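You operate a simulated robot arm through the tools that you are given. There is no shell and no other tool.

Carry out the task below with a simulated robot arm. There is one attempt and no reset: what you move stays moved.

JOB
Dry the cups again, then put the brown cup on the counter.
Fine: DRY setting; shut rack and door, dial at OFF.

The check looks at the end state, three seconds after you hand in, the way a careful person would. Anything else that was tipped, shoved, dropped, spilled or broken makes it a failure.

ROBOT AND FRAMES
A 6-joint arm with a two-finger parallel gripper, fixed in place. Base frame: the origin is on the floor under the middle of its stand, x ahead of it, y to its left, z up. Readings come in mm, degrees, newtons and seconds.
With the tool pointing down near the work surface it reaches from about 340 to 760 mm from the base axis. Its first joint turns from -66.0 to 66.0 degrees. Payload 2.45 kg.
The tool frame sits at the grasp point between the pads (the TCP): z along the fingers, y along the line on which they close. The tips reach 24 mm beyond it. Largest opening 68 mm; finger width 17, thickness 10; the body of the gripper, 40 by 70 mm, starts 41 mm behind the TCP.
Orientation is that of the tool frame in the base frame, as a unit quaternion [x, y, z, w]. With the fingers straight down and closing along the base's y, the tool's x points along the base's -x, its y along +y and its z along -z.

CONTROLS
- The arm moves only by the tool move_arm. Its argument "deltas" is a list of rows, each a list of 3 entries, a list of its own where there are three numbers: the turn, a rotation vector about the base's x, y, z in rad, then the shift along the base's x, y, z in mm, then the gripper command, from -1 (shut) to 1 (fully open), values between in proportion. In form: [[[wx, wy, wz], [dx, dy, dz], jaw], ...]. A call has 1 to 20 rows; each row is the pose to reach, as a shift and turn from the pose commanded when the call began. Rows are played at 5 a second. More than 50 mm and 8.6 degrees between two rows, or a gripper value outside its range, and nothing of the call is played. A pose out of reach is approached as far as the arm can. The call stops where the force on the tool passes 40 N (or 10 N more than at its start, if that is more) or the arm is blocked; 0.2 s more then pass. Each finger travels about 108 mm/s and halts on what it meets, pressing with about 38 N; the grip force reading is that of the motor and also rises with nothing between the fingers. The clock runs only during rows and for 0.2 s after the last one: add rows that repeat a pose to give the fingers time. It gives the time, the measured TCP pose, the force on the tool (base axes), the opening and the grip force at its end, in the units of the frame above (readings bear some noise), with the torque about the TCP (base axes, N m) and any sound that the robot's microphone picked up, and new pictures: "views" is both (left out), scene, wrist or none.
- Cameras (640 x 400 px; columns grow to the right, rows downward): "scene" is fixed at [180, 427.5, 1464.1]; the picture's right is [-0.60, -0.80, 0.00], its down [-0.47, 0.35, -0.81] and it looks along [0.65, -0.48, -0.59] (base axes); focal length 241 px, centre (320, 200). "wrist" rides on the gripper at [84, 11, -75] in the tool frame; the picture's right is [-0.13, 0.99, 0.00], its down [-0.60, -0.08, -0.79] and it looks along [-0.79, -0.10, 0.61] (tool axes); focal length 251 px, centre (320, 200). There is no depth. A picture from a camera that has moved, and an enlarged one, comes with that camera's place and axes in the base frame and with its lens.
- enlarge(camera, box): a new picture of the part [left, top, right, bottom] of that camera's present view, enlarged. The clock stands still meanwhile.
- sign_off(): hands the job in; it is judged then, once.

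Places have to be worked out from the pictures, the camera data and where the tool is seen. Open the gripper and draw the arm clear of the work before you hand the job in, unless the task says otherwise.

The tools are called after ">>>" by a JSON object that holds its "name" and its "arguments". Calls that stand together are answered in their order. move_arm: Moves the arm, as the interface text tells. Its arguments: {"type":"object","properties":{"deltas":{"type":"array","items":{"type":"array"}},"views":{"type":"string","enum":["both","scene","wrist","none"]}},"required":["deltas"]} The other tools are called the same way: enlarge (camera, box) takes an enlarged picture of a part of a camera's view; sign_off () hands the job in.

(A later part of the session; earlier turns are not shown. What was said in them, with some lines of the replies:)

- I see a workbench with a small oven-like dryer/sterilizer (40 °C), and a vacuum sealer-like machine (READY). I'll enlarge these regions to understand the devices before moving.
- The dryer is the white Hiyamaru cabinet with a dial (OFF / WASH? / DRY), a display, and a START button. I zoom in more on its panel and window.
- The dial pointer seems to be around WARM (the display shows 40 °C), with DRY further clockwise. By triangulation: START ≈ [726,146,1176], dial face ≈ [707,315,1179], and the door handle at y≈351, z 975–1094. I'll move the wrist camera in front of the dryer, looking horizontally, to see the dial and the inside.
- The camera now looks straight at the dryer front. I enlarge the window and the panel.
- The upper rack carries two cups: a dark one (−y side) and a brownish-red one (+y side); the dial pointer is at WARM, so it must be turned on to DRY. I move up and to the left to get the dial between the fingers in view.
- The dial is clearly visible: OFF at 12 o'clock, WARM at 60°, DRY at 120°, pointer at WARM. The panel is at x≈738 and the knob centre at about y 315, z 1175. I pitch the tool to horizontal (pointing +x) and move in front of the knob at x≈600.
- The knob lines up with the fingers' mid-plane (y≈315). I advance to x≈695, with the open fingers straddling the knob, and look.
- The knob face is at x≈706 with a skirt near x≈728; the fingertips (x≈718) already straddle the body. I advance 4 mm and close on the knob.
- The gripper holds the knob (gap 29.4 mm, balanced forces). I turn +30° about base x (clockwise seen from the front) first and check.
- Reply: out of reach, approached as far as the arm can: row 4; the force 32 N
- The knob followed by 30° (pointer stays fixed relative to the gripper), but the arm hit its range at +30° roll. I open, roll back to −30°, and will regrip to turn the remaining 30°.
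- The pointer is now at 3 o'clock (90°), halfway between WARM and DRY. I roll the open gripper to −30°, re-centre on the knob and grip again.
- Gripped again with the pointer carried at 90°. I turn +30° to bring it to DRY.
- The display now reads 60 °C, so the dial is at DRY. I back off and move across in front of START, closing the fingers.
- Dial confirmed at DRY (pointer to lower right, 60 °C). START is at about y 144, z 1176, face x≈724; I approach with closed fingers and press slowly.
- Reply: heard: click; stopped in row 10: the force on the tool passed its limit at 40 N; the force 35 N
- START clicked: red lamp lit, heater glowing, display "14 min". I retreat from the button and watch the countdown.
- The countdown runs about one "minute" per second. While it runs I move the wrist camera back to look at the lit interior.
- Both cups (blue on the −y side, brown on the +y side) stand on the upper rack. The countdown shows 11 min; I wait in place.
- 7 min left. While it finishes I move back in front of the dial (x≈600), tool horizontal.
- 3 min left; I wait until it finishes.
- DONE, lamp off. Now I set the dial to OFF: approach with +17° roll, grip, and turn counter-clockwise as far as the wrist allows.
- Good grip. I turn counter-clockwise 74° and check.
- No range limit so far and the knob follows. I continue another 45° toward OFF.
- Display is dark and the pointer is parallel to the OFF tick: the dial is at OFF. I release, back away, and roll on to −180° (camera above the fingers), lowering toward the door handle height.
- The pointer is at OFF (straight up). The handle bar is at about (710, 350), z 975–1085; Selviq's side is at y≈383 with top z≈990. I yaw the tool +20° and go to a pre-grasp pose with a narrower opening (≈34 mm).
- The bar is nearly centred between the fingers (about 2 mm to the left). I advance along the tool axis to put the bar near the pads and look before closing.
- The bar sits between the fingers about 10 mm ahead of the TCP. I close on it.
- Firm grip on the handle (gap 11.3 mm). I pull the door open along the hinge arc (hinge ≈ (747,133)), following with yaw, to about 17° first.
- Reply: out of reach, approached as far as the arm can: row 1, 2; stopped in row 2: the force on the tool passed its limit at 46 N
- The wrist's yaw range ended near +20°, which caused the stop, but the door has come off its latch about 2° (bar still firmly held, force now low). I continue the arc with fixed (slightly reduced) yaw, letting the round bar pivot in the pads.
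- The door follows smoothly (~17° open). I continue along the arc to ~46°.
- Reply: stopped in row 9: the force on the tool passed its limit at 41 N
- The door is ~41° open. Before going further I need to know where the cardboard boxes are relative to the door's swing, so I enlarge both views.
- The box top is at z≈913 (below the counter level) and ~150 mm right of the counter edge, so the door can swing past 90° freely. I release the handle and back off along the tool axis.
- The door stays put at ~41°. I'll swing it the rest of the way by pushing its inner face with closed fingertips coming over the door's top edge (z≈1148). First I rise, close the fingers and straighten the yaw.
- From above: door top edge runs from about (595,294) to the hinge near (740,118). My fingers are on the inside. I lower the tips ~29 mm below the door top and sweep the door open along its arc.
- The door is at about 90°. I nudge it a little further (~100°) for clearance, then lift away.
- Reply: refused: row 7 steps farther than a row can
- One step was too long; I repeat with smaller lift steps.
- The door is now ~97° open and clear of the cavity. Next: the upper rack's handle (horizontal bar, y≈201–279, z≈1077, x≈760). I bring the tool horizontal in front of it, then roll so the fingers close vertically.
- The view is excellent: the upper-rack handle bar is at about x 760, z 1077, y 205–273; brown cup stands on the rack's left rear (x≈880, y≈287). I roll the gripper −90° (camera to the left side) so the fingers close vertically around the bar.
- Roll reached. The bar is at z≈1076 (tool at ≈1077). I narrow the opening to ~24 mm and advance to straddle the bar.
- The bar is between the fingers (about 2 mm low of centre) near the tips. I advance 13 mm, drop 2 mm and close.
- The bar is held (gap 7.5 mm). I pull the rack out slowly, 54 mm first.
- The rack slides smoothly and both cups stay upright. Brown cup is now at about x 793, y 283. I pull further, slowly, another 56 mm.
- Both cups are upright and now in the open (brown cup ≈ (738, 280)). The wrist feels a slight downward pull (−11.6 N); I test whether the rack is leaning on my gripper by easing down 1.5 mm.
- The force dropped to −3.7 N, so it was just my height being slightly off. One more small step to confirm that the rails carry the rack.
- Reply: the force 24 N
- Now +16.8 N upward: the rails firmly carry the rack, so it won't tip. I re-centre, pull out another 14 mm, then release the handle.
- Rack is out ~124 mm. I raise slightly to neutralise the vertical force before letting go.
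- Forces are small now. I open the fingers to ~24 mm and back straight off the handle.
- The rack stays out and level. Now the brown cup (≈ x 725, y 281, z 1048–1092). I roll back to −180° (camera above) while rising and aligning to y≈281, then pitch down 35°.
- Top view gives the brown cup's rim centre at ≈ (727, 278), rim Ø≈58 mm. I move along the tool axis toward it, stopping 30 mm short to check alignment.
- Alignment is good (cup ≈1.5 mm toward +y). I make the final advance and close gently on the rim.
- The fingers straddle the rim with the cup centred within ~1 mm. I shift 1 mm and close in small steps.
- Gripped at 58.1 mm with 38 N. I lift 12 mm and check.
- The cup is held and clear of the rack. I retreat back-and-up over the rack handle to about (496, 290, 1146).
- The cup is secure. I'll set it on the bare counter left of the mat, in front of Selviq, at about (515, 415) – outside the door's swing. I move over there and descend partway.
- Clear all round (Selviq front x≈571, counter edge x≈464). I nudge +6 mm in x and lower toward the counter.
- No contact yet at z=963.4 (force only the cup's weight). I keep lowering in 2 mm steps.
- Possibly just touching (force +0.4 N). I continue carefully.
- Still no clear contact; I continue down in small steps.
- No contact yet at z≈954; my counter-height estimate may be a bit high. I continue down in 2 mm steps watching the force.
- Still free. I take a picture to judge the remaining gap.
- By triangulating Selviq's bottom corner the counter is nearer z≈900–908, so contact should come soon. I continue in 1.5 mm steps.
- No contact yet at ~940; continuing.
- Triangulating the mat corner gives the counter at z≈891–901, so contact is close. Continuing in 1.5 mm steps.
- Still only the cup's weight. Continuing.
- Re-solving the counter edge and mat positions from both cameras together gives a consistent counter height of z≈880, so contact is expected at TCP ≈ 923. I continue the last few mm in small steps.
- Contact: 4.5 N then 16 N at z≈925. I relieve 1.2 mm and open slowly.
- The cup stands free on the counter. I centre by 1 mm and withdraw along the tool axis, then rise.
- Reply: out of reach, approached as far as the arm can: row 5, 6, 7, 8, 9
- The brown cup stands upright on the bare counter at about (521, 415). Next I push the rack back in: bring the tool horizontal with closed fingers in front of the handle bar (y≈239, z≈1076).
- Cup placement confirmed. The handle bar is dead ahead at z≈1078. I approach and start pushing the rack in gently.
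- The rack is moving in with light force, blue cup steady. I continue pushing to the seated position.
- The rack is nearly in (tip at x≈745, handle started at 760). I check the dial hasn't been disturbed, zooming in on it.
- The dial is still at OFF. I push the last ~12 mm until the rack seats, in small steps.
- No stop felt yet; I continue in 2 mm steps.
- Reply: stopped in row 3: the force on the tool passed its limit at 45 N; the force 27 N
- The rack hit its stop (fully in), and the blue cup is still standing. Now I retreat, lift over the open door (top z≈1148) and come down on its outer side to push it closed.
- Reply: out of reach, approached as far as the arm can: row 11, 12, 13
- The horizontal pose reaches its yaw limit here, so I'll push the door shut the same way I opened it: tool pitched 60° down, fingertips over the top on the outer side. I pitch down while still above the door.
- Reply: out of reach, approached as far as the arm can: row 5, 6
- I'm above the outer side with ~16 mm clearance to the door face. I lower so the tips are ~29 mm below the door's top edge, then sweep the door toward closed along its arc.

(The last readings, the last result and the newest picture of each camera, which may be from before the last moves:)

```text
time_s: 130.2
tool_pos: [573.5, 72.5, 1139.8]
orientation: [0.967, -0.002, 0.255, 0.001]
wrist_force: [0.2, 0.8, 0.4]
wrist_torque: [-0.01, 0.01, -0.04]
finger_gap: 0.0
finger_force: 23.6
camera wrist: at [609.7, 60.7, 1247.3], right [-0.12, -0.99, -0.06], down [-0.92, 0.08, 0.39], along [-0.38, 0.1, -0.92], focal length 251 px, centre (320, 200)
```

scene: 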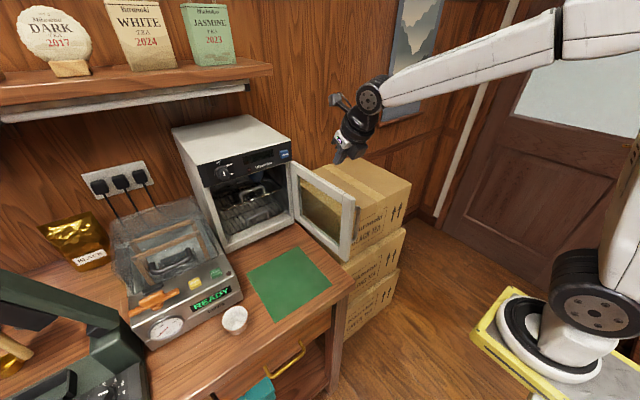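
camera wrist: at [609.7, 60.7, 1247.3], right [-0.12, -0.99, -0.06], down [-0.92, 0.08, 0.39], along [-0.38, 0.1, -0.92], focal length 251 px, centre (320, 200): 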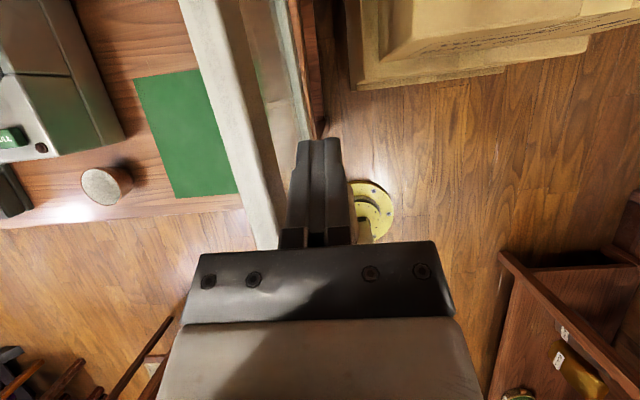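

Clear of the door. Now I sweep it toward closed.

>>> {"name": "move_arm", "arguments": {"deltas": [[[0, 0, 0], [2, 6.5, 0], -1], [[0, 0, 0], [-1.3, 22, 0], -1], [[0, 0, 0], [-3, 39, 0], -1], [[0, 0, 0], [-3, 56, 0], -1], [[0, 0, 0], [-1.4, 73.3, 0], -1], [[0, 0, 0], [2, 90, 0], -1], [[0, 0, 0], [7, 106.4, 0], -1], [[0, 0, 0], [13.6, 122.2, 0], -1], [[0, 0, 0], [21.7, 137.3, 0], -1], [[0, 0, 0], [31.4, 151.3, 0], -1], [[0, 0, 0], [42.4, 164.5, 0], -1], [[0, 0, 0], [54.7, 176.4, 0], -1]], "views": "both"}}

>>> {"name": "enlarge", "arguments": {"camera": "scene", "box": [190, 130, 370, 290]}}

```text
time_s: 132.8
tool_pos: [628.1, 251.4, 1139.3]
orientation: [0.967, -0.001, 0.255, 0.001]
wrist_force: [0.3, 0.2, 0.6]
wrist_torque: [0.0, -0.02, -0.03]
finger_gap: 0.1
finger_force: 23.4
camera wrist: at [663.8, 239.1, 1246.1], right [-0.12, -0.99, -0.06], down [-0.92, 0.08, 0.39], along [-0.38, 0.1, -0.92], focal length 251 px, centre (320, 200)
```

scene: 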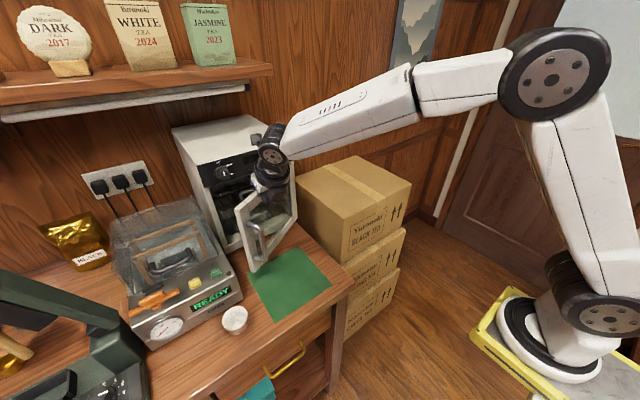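
wrist: 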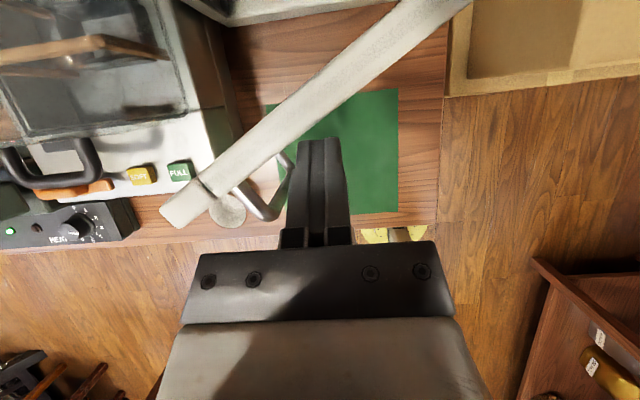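

```text
2.50 times, centred on (280, 210) of scene
camera zoom: at [180.0, 427.6, 1464.0], right [-0.6, -0.8, 0.0], down [-0.47, 0.35, -0.81], along [0.65, -0.48, -0.59], focal length 602 px, centre (420, 175)
```

zoom: 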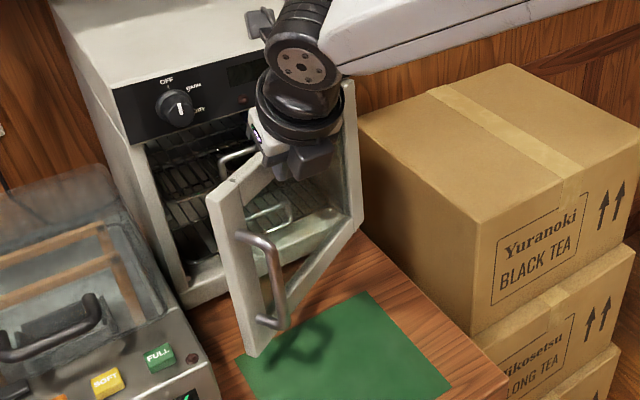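

The door is at ~32°. I continue the push to about 12°.

>>> {"name": "move_arm", "arguments": {"deltas": [[[0, 0, 0], [7, 5.5, 0], -1], [[0, 0, 0], [13.4, 10.7, 0], -1], [[0, 0, 0], [20.5, 15.5, 0], -1], [[0, 0, 0], [27.8, 20, 0], -1], [[0, 0, 0], [35.3, 24, 0], -1], [[0, 0, 0], [43, 27.8, 0], -1], [[0, 0, 0], [51, 31, 0], -1], [[0, 0, 0], [58.9, 34, 0], -1]], "views": "both"}}

>>> {"name": "enlarge", "arguments": {"camera": "scene", "box": [190, 130, 370, 290]}}

```text
time_s: 134.6
tool_pos: [687.2, 285.3, 1141.1]
orientation: [0.967, -0.002, 0.255, 0.002]
wrist_force: [0.3, 0.1, -0.8]
wrist_torque: [0.04, -0.01, -0.04]
finger_gap: 0.0
finger_force: 23.6
camera wrist: at [724.0, 272.4, 1247.8], right [-0.12, -0.99, -0.06], down [-0.92, 0.08, 0.39], along [-0.38, 0.1, -0.92], focal length 251 px, centre (320, 200)
```

scene: 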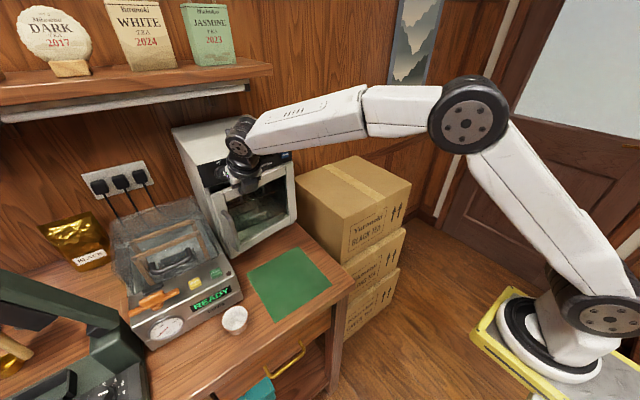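
wrist: 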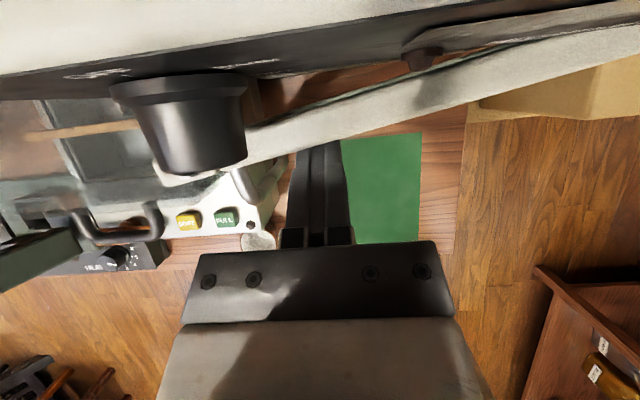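

```text
2.50 times, centred on (280, 210) of scene
camera zoom: at [180.0, 427.5, 1464.0], right [-0.6, -0.8, 0.0], down [-0.47, 0.35, -0.81], along [0.65, -0.48, -0.59], focal length 602 px, centre (420, 175)
```

zoom: 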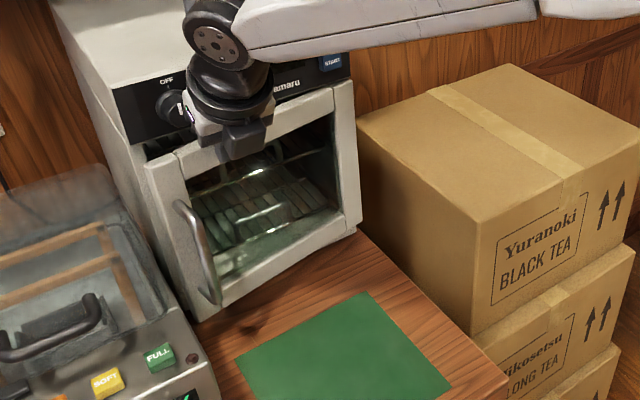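

The door is almost closed (~10°). I back away, return the tool to horizontal, and will push the last bit at the upper-left corner of the door, below the knob and above the handle.

>>> {"name": "move_arm", "arguments": {"deltas": [[[0, 0, 0], [-35, 0, 0], -1], [[0, 0, 0], [-75, 0, 0], -1], [[0, -0.131, 0], [-100, 2, 0], -1], [[0, -0.262, 0], [-115, 4, 0], -1], [[0, -0.393, 0], [-125, 6, 0], -1], [[0, -0.524, 0], [-130, 8, 0], -1], [[0, -0.655, 0], [-130, 10, -3], -1], [[0, -0.786, 0], [-130, 12, -8], -1], [[0, -0.917, 0], [-130, 14, -12], -1], [[0, -1.047, 0], [-130, 16, -17], -1], [[0, -1.047, 0], [-130, 16, -17], -1]], "views": "both"}}

>>> {"name": "enlarge", "arguments": {"camera": "scene", "box": [190, 130, 330, 260]}}

```text
time_s: 137.0
tool_pos: [556.3, 300.2, 1122.7]
orientation: [0.71, -0.002, 0.704, -0.001]
wrist_force: [0.3, 0.1, 0.2]
wrist_torque: [0.01, -0.02, 0.0]
finger_gap: 0.3
finger_force: 23.4
camera wrist: at [482.7, 288.6, 1207.4], right [0.0, -0.99, -0.13], down [-0.8, 0.08, -0.6], along [0.6, 0.1, -0.79], focal length 251 px, centre (320, 200)
```

scene: 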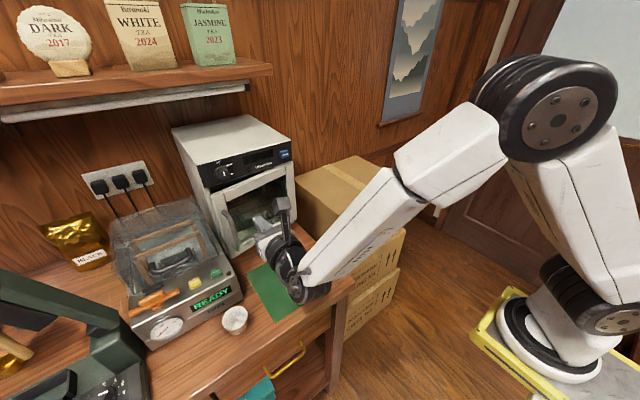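
wrist: 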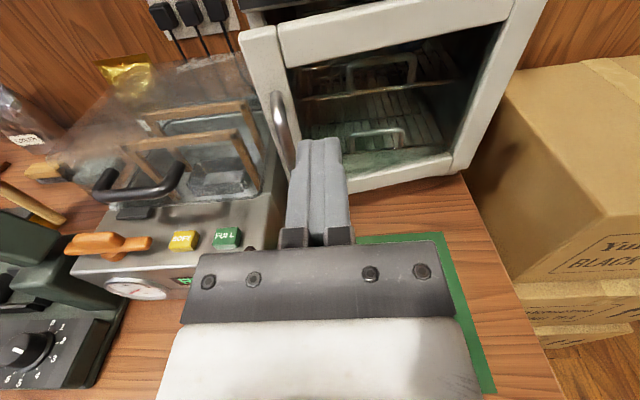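

```text
3.08 times, centred on (260, 195) of scene
camera zoom: at [180.0, 427.6, 1464.1], right [-0.6, -0.8, 0.0], down [-0.47, 0.35, -0.81], along [0.65, -0.48, -0.59], focal length 740 px, centre (505, 215)
```

zoom: 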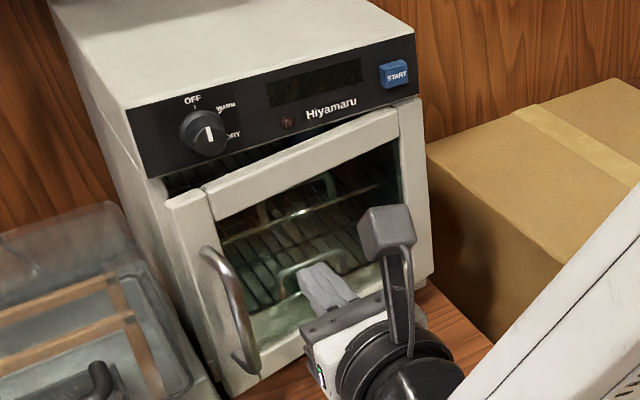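

Dial still at OFF; door ajar ~10°. I raise slightly to z≈1128 and push the door's top-left rail straight in until it latches.

>>> {"name": "move_arm", "arguments": {"deltas": [[[0, 0, 0], [40, 4, 5], -1], [[0, 0, 0], [80, 5, 5], -1], [[0, 0, 0], [105, 5, 5], -1], [[0, 0, 0], [115, 5, 5], -1], [[0, 0, 0], [122, 5, 5], -1], [[0, 0, 0], [129, 5, 5], -1], [[0, 0, 0], [136, 5, 5], -1], [[0, 0, 0], [142, 5, 5], -1], [[0, 0, 0], [147, 5, 5], -1], [[0, 0, 0], [150, 5, 5], -1], [[0, 0, 0], [153, 5, 5], -1], [[0, 0, 0], [155, 5, 5], -1]], "views": "both"}}

>>> {"name": "enlarge", "arguments": {"camera": "scene", "box": [190, 130, 330, 260]}}

>>> {"name": "enlarge", "arguments": {"camera": "wrist", "box": [180, 0, 480, 180]}}

```text
time_s: 139.6
tool_pos: [712.8, 304.9, 1126.7]
orientation: [0.71, -0.003, 0.704, 0.001]
wrist_force: [-0.1, 0.1, -0.7]
wrist_torque: [-0.01, 0.02, 0.02]
finger_gap: 0.1
finger_force: 23.7
camera wrist: at [638.5, 293.7, 1212.3], right [-0.01, -0.99, -0.13], down [-0.8, 0.08, -0.6], along [0.6, 0.1, -0.79], focal length 251 px, centre (320, 200)
```

scene: 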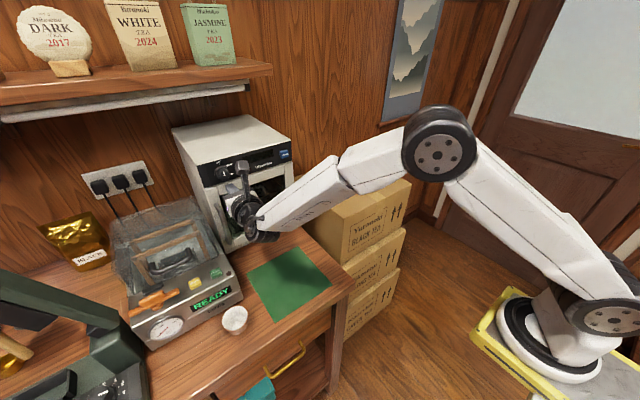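
wrist: 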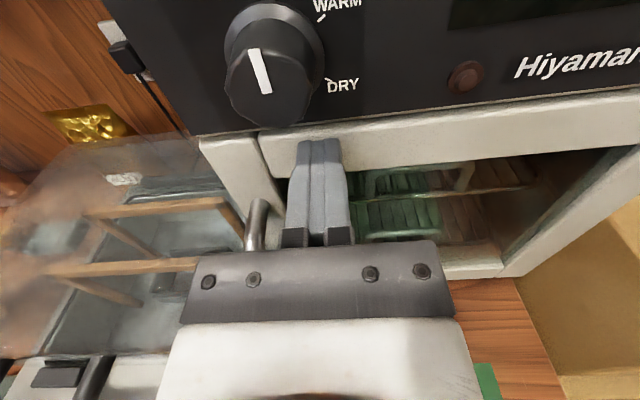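

```text
3.08 times, centred on (260, 195) of scene
camera zoom: at [180.0, 427.5, 1464.1], right [-0.6, -0.8, 0.0], down [-0.47, 0.35, -0.81], along [0.65, -0.48, -0.59], focal length 740 px, centre (505, 215)
```

zoom: 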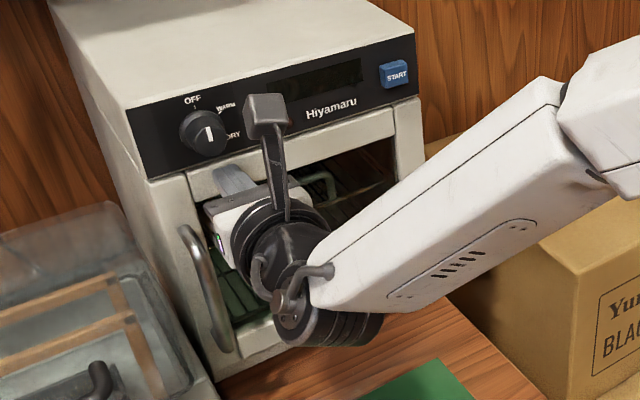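

```text
2.13 times, centred on (330, 90) of wrist
camera zoom: at [638.5, 293.7, 1212.3], right [-0.01, -0.99, -0.13], down [-0.8, 0.08, -0.6], along [0.6, 0.1, -0.79], focal length 536 px, centre (299, 435)
```

zoom: 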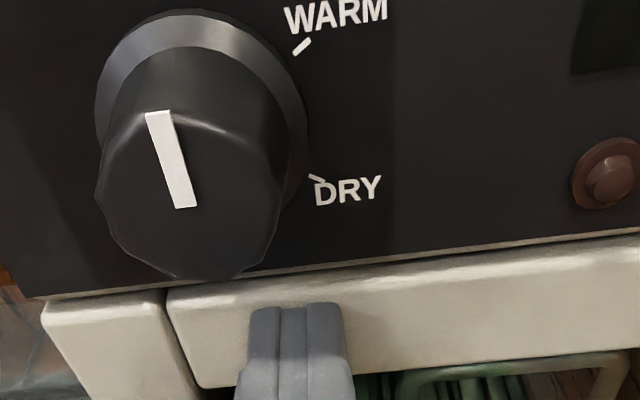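

Nearly shut; no resistance yet at tip x≈737. I push on in small steps until it seats.

>>> {"name": "move_arm", "arguments": {"deltas": [[[0, 0, 0], [1.5, 0, 0], -1], [[0, 0, 0], [3, 0, 0], -1], [[0, 0, 0], [4.5, 0, 0], -1], [[0, 0, 0], [4.5, 0, 0], -1]], "views": "none"}}

>>> {"name": "move_arm", "arguments": {"deltas": [[[0, 0, 0], [1.5, 0, 0], -1], [[0, 0, 0], [3, 0, 0], -1], [[0, 0, 0], [4.5, 0, 0], -1], [[0, 0, 0], [4.5, 0, 0], -1]], "views": "wrist"}}

```text
time_s: 140.3
tool_pos: [713.2, 306.9, 1128.5]
orientation: [0.71, -0.005, 0.704, 0.002]
wrist_force: [-23.5, -8.7, 5.5]
wrist_torque: [0.05, -0.29, -0.16]
finger_gap: 0.0
finger_force: 23.9
stopped in row 3: the force on the tool passed its limit at 45 N (the readings are from after the stop); the commanded pose is now the measured one
```

```text
time_s: 140.7
tool_pos: [714.4, 306.0, 1128.5]
orientation: [0.71, -0.004, 0.704, 0.002]
wrist_force: [-23.5, -8.2, 4.8]
wrist_torque: [0.03, -0.31, -0.15]
finger_gap: 0.0
finger_force: 24.0
stopped in row 2: the force on the tool passed its limit at 44 N (the readings are from after the stop); the commanded pose is now the measured one
camera wrist: at [639.3, 294.2, 1212.4], right [-0.01, -0.99, -0.13], down [-0.8, 0.09, -0.6], along [0.6, 0.1, -0.79], focal length 251 px, centre (320, 200)
```

wrist: 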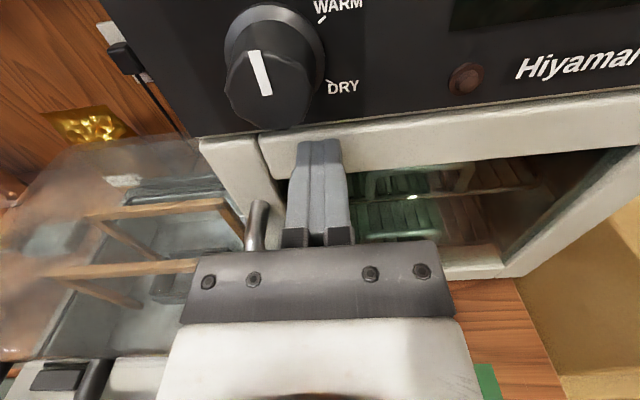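

The door hit a hard stop (45 N) at its closed position. I withdraw straight back and inspect.

>>> {"name": "move_arm", "arguments": {"deltas": [[[0, 0, 0], [-10, 0, 0], -1], [[0, 0, 0], [-50, 0, 0], -1], [[0, 0, 0], [-95, 0, 0], -1], [[0, 0, 0], [-140, -10, 10], -1], [[0, 0, 0], [-170, -30, 40], 0], [[0, 0, 0], [-190, -60, 70], 1], [[0, 0, 0], [-210, -95, 95], 1], [[0, 0, 0], [-215, -105, 110], 1]], "views": "both"}}

>>> {"name": "enlarge", "arguments": {"camera": "scene", "box": [190, 130, 310, 250]}}

>>> {"name": "enlarge", "arguments": {"camera": "scene", "box": [205, 150, 265, 195]}}

>>> {"name": "enlarge", "arguments": {"camera": "scene", "box": [90, 220, 340, 380]}}

```text
time_s: 142.5
tool_pos: [499.4, 199.4, 1238.8]
orientation: [0.711, -0.002, 0.703, 0.0]
wrist_force: [0.1, -0.1, -0.6]
wrist_torque: [-0.01, 0.0, -0.02]
finger_gap: 68.0
finger_force: 0.0
camera wrist: at [424.9, 186.9, 1323.4], right [-0.01, -0.99, -0.13], down [-0.8, 0.09, -0.6], along [0.6, 0.1, -0.79], focal length 251 px, centre (320, 200)
```

scene: 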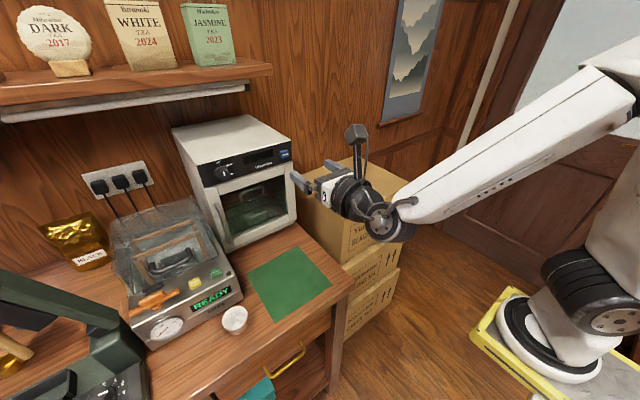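
wrist: 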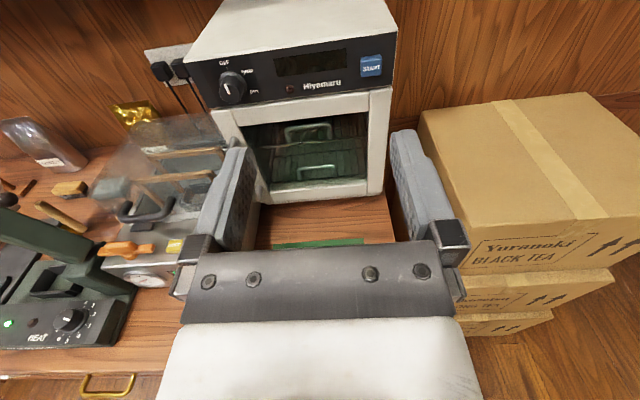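

```text
3.33 times, centred on (250, 190) of scene
camera zoom: at [180.0, 427.5, 1464.1], right [-0.6, -0.8, 0.0], down [-0.47, 0.35, -0.81], along [0.65, -0.48, -0.59], focal length 802 px, centre (553, 233)
```

zoom: 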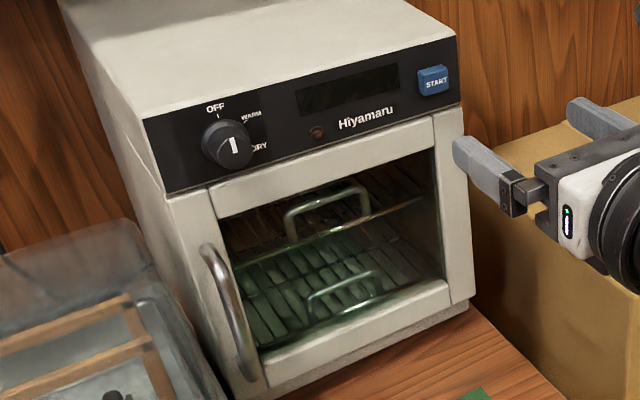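

```text
8.89 times, centred on (235, 172) of scene
camera zoom: at [180.0, 427.5, 1464.1], right [-0.6, -0.8, 0.0], down [-0.47, 0.35, -0.81], along [0.65, -0.48, -0.59], focal length 2139 px, centre (1076, 444)
```

zoom: 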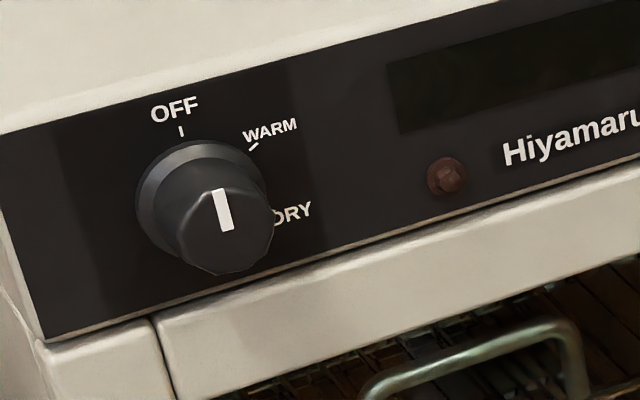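

```text
2.50 times, centred on (215, 300) of scene
camera zoom: at [180.0, 427.5, 1464.1], right [-0.6, -0.8, 0.0], down [-0.47, 0.35, -0.81], along [0.65, -0.48, -0.59], focal length 602 px, centre (582, -50)
```

zoom: 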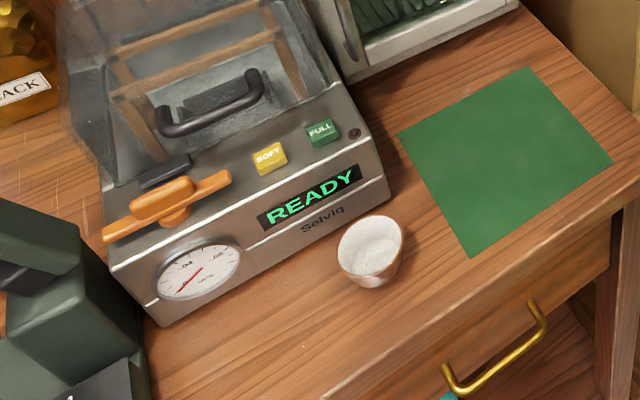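

Door shut, rack in, dial at OFF, display dark, brown cup upright on the counter. I take one closer look inside and at the panel from the wrist camera.

>>> {"name": "enlarge", "arguments": {"camera": "wrist", "box": [190, 40, 410, 210]}}

>>> {"name": "enlarge", "arguments": {"camera": "scene", "box": [210, 175, 300, 250]}}

```text
2.35 times, centred on (300, 125) of wrist
camera zoom: at [424.9, 186.9, 1323.4], right [-0.01, -0.99, -0.13], down [-0.8, 0.09, -0.6], along [0.6, 0.1, -0.79], focal length 592 px, centre (367, 376)
```

zoom: 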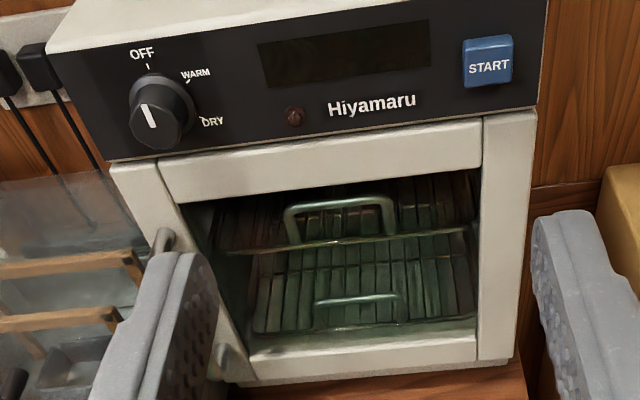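

```text
5.33 times, centred on (255, 212) of scene
camera zoom: at [180.0, 427.5, 1464.1], right [-0.6, -0.8, 0.0], down [-0.47, 0.35, -0.81], along [0.65, -0.48, -0.59], focal length 1284 px, centre (667, 133)
```

zoom: 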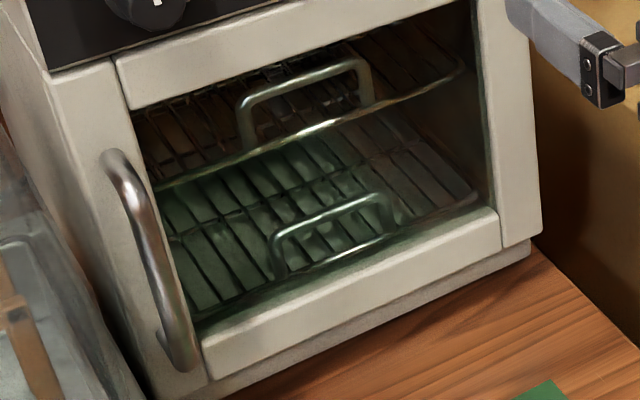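

The door and rack match their original shut positions exactly. I raise the open gripper further clear of the work before handing in.

>>> {"name": "move_arm", "arguments": {"deltas": [[[0, 0, 0], [-10, -10, 30], 1], [[0, 0, 0], [-20, -20, 60], 1], [[0, 0, 0], [-30, -30, 90], 1], [[0, 0, 0], [-30, -30, 90], 1]], "views": "both"}}

```text
time_s: 143.5
tool_pos: [471.1, 168.9, 1329.2]
orientation: [0.711, -0.003, 0.703, 0.001]
wrist_force: [-0.1, 0.8, 0.3]
wrist_torque: [0.0, 0.02, -0.01]
finger_gap: 68.3
finger_force: 0.1
camera wrist: at [396.3, 156.7, 1413.7], right [-0.01, -0.99, -0.13], down [-0.8, 0.09, -0.6], along [0.6, 0.1, -0.79], focal length 251 px, centre (320, 200)
```

scene: 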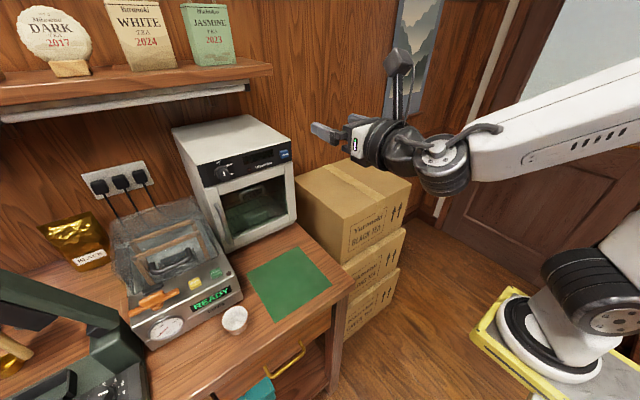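
wrist: 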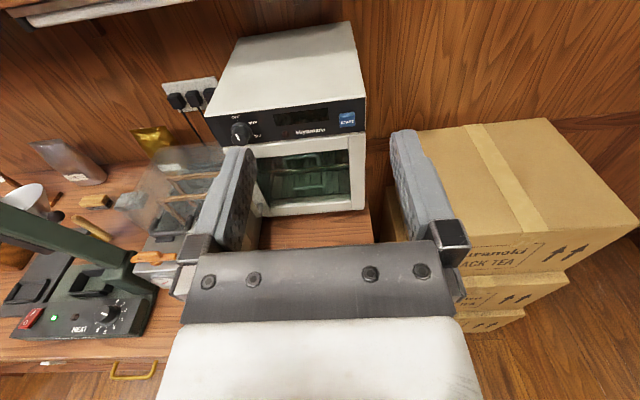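

Everything is in the required end state: the DRY cycle ran to DONE, the dial is at OFF, rack and door are shut, the brown cup stands on the counter, and the arm is clear with the gripper open. I hand in.

>>> {"name": "sign_off", "arguments": {}}

```text
The job is handed in.
```

The cups went through a full DRY cycle, and the brown cup is now standing upright on the counter. I handed the job in with everything in the end state you asked for.

- **Drying:** the dial had been at WARM, so I turned it to DRY, which set 60 °C. I pressed START with the door shut and let the cycle run until the display showed DONE.
- **Dial:** back at OFF, with the display dark.
- **Brown cup:** on the bare wood to the left of the green mat, in front of the Selviq machine and out of the door's swing.
- **Rack and door:** the rack is pushed in to its stop and the door is shut. Both look the same as in the first pictures.
- **Blue cup:** still on the upper rack. It was upright in the last clear view, just before I shut the door; the closed window is too dark to see it now.

Nothing else looks moved in the final pictures. The gripper is open and the arm is clear of the work.
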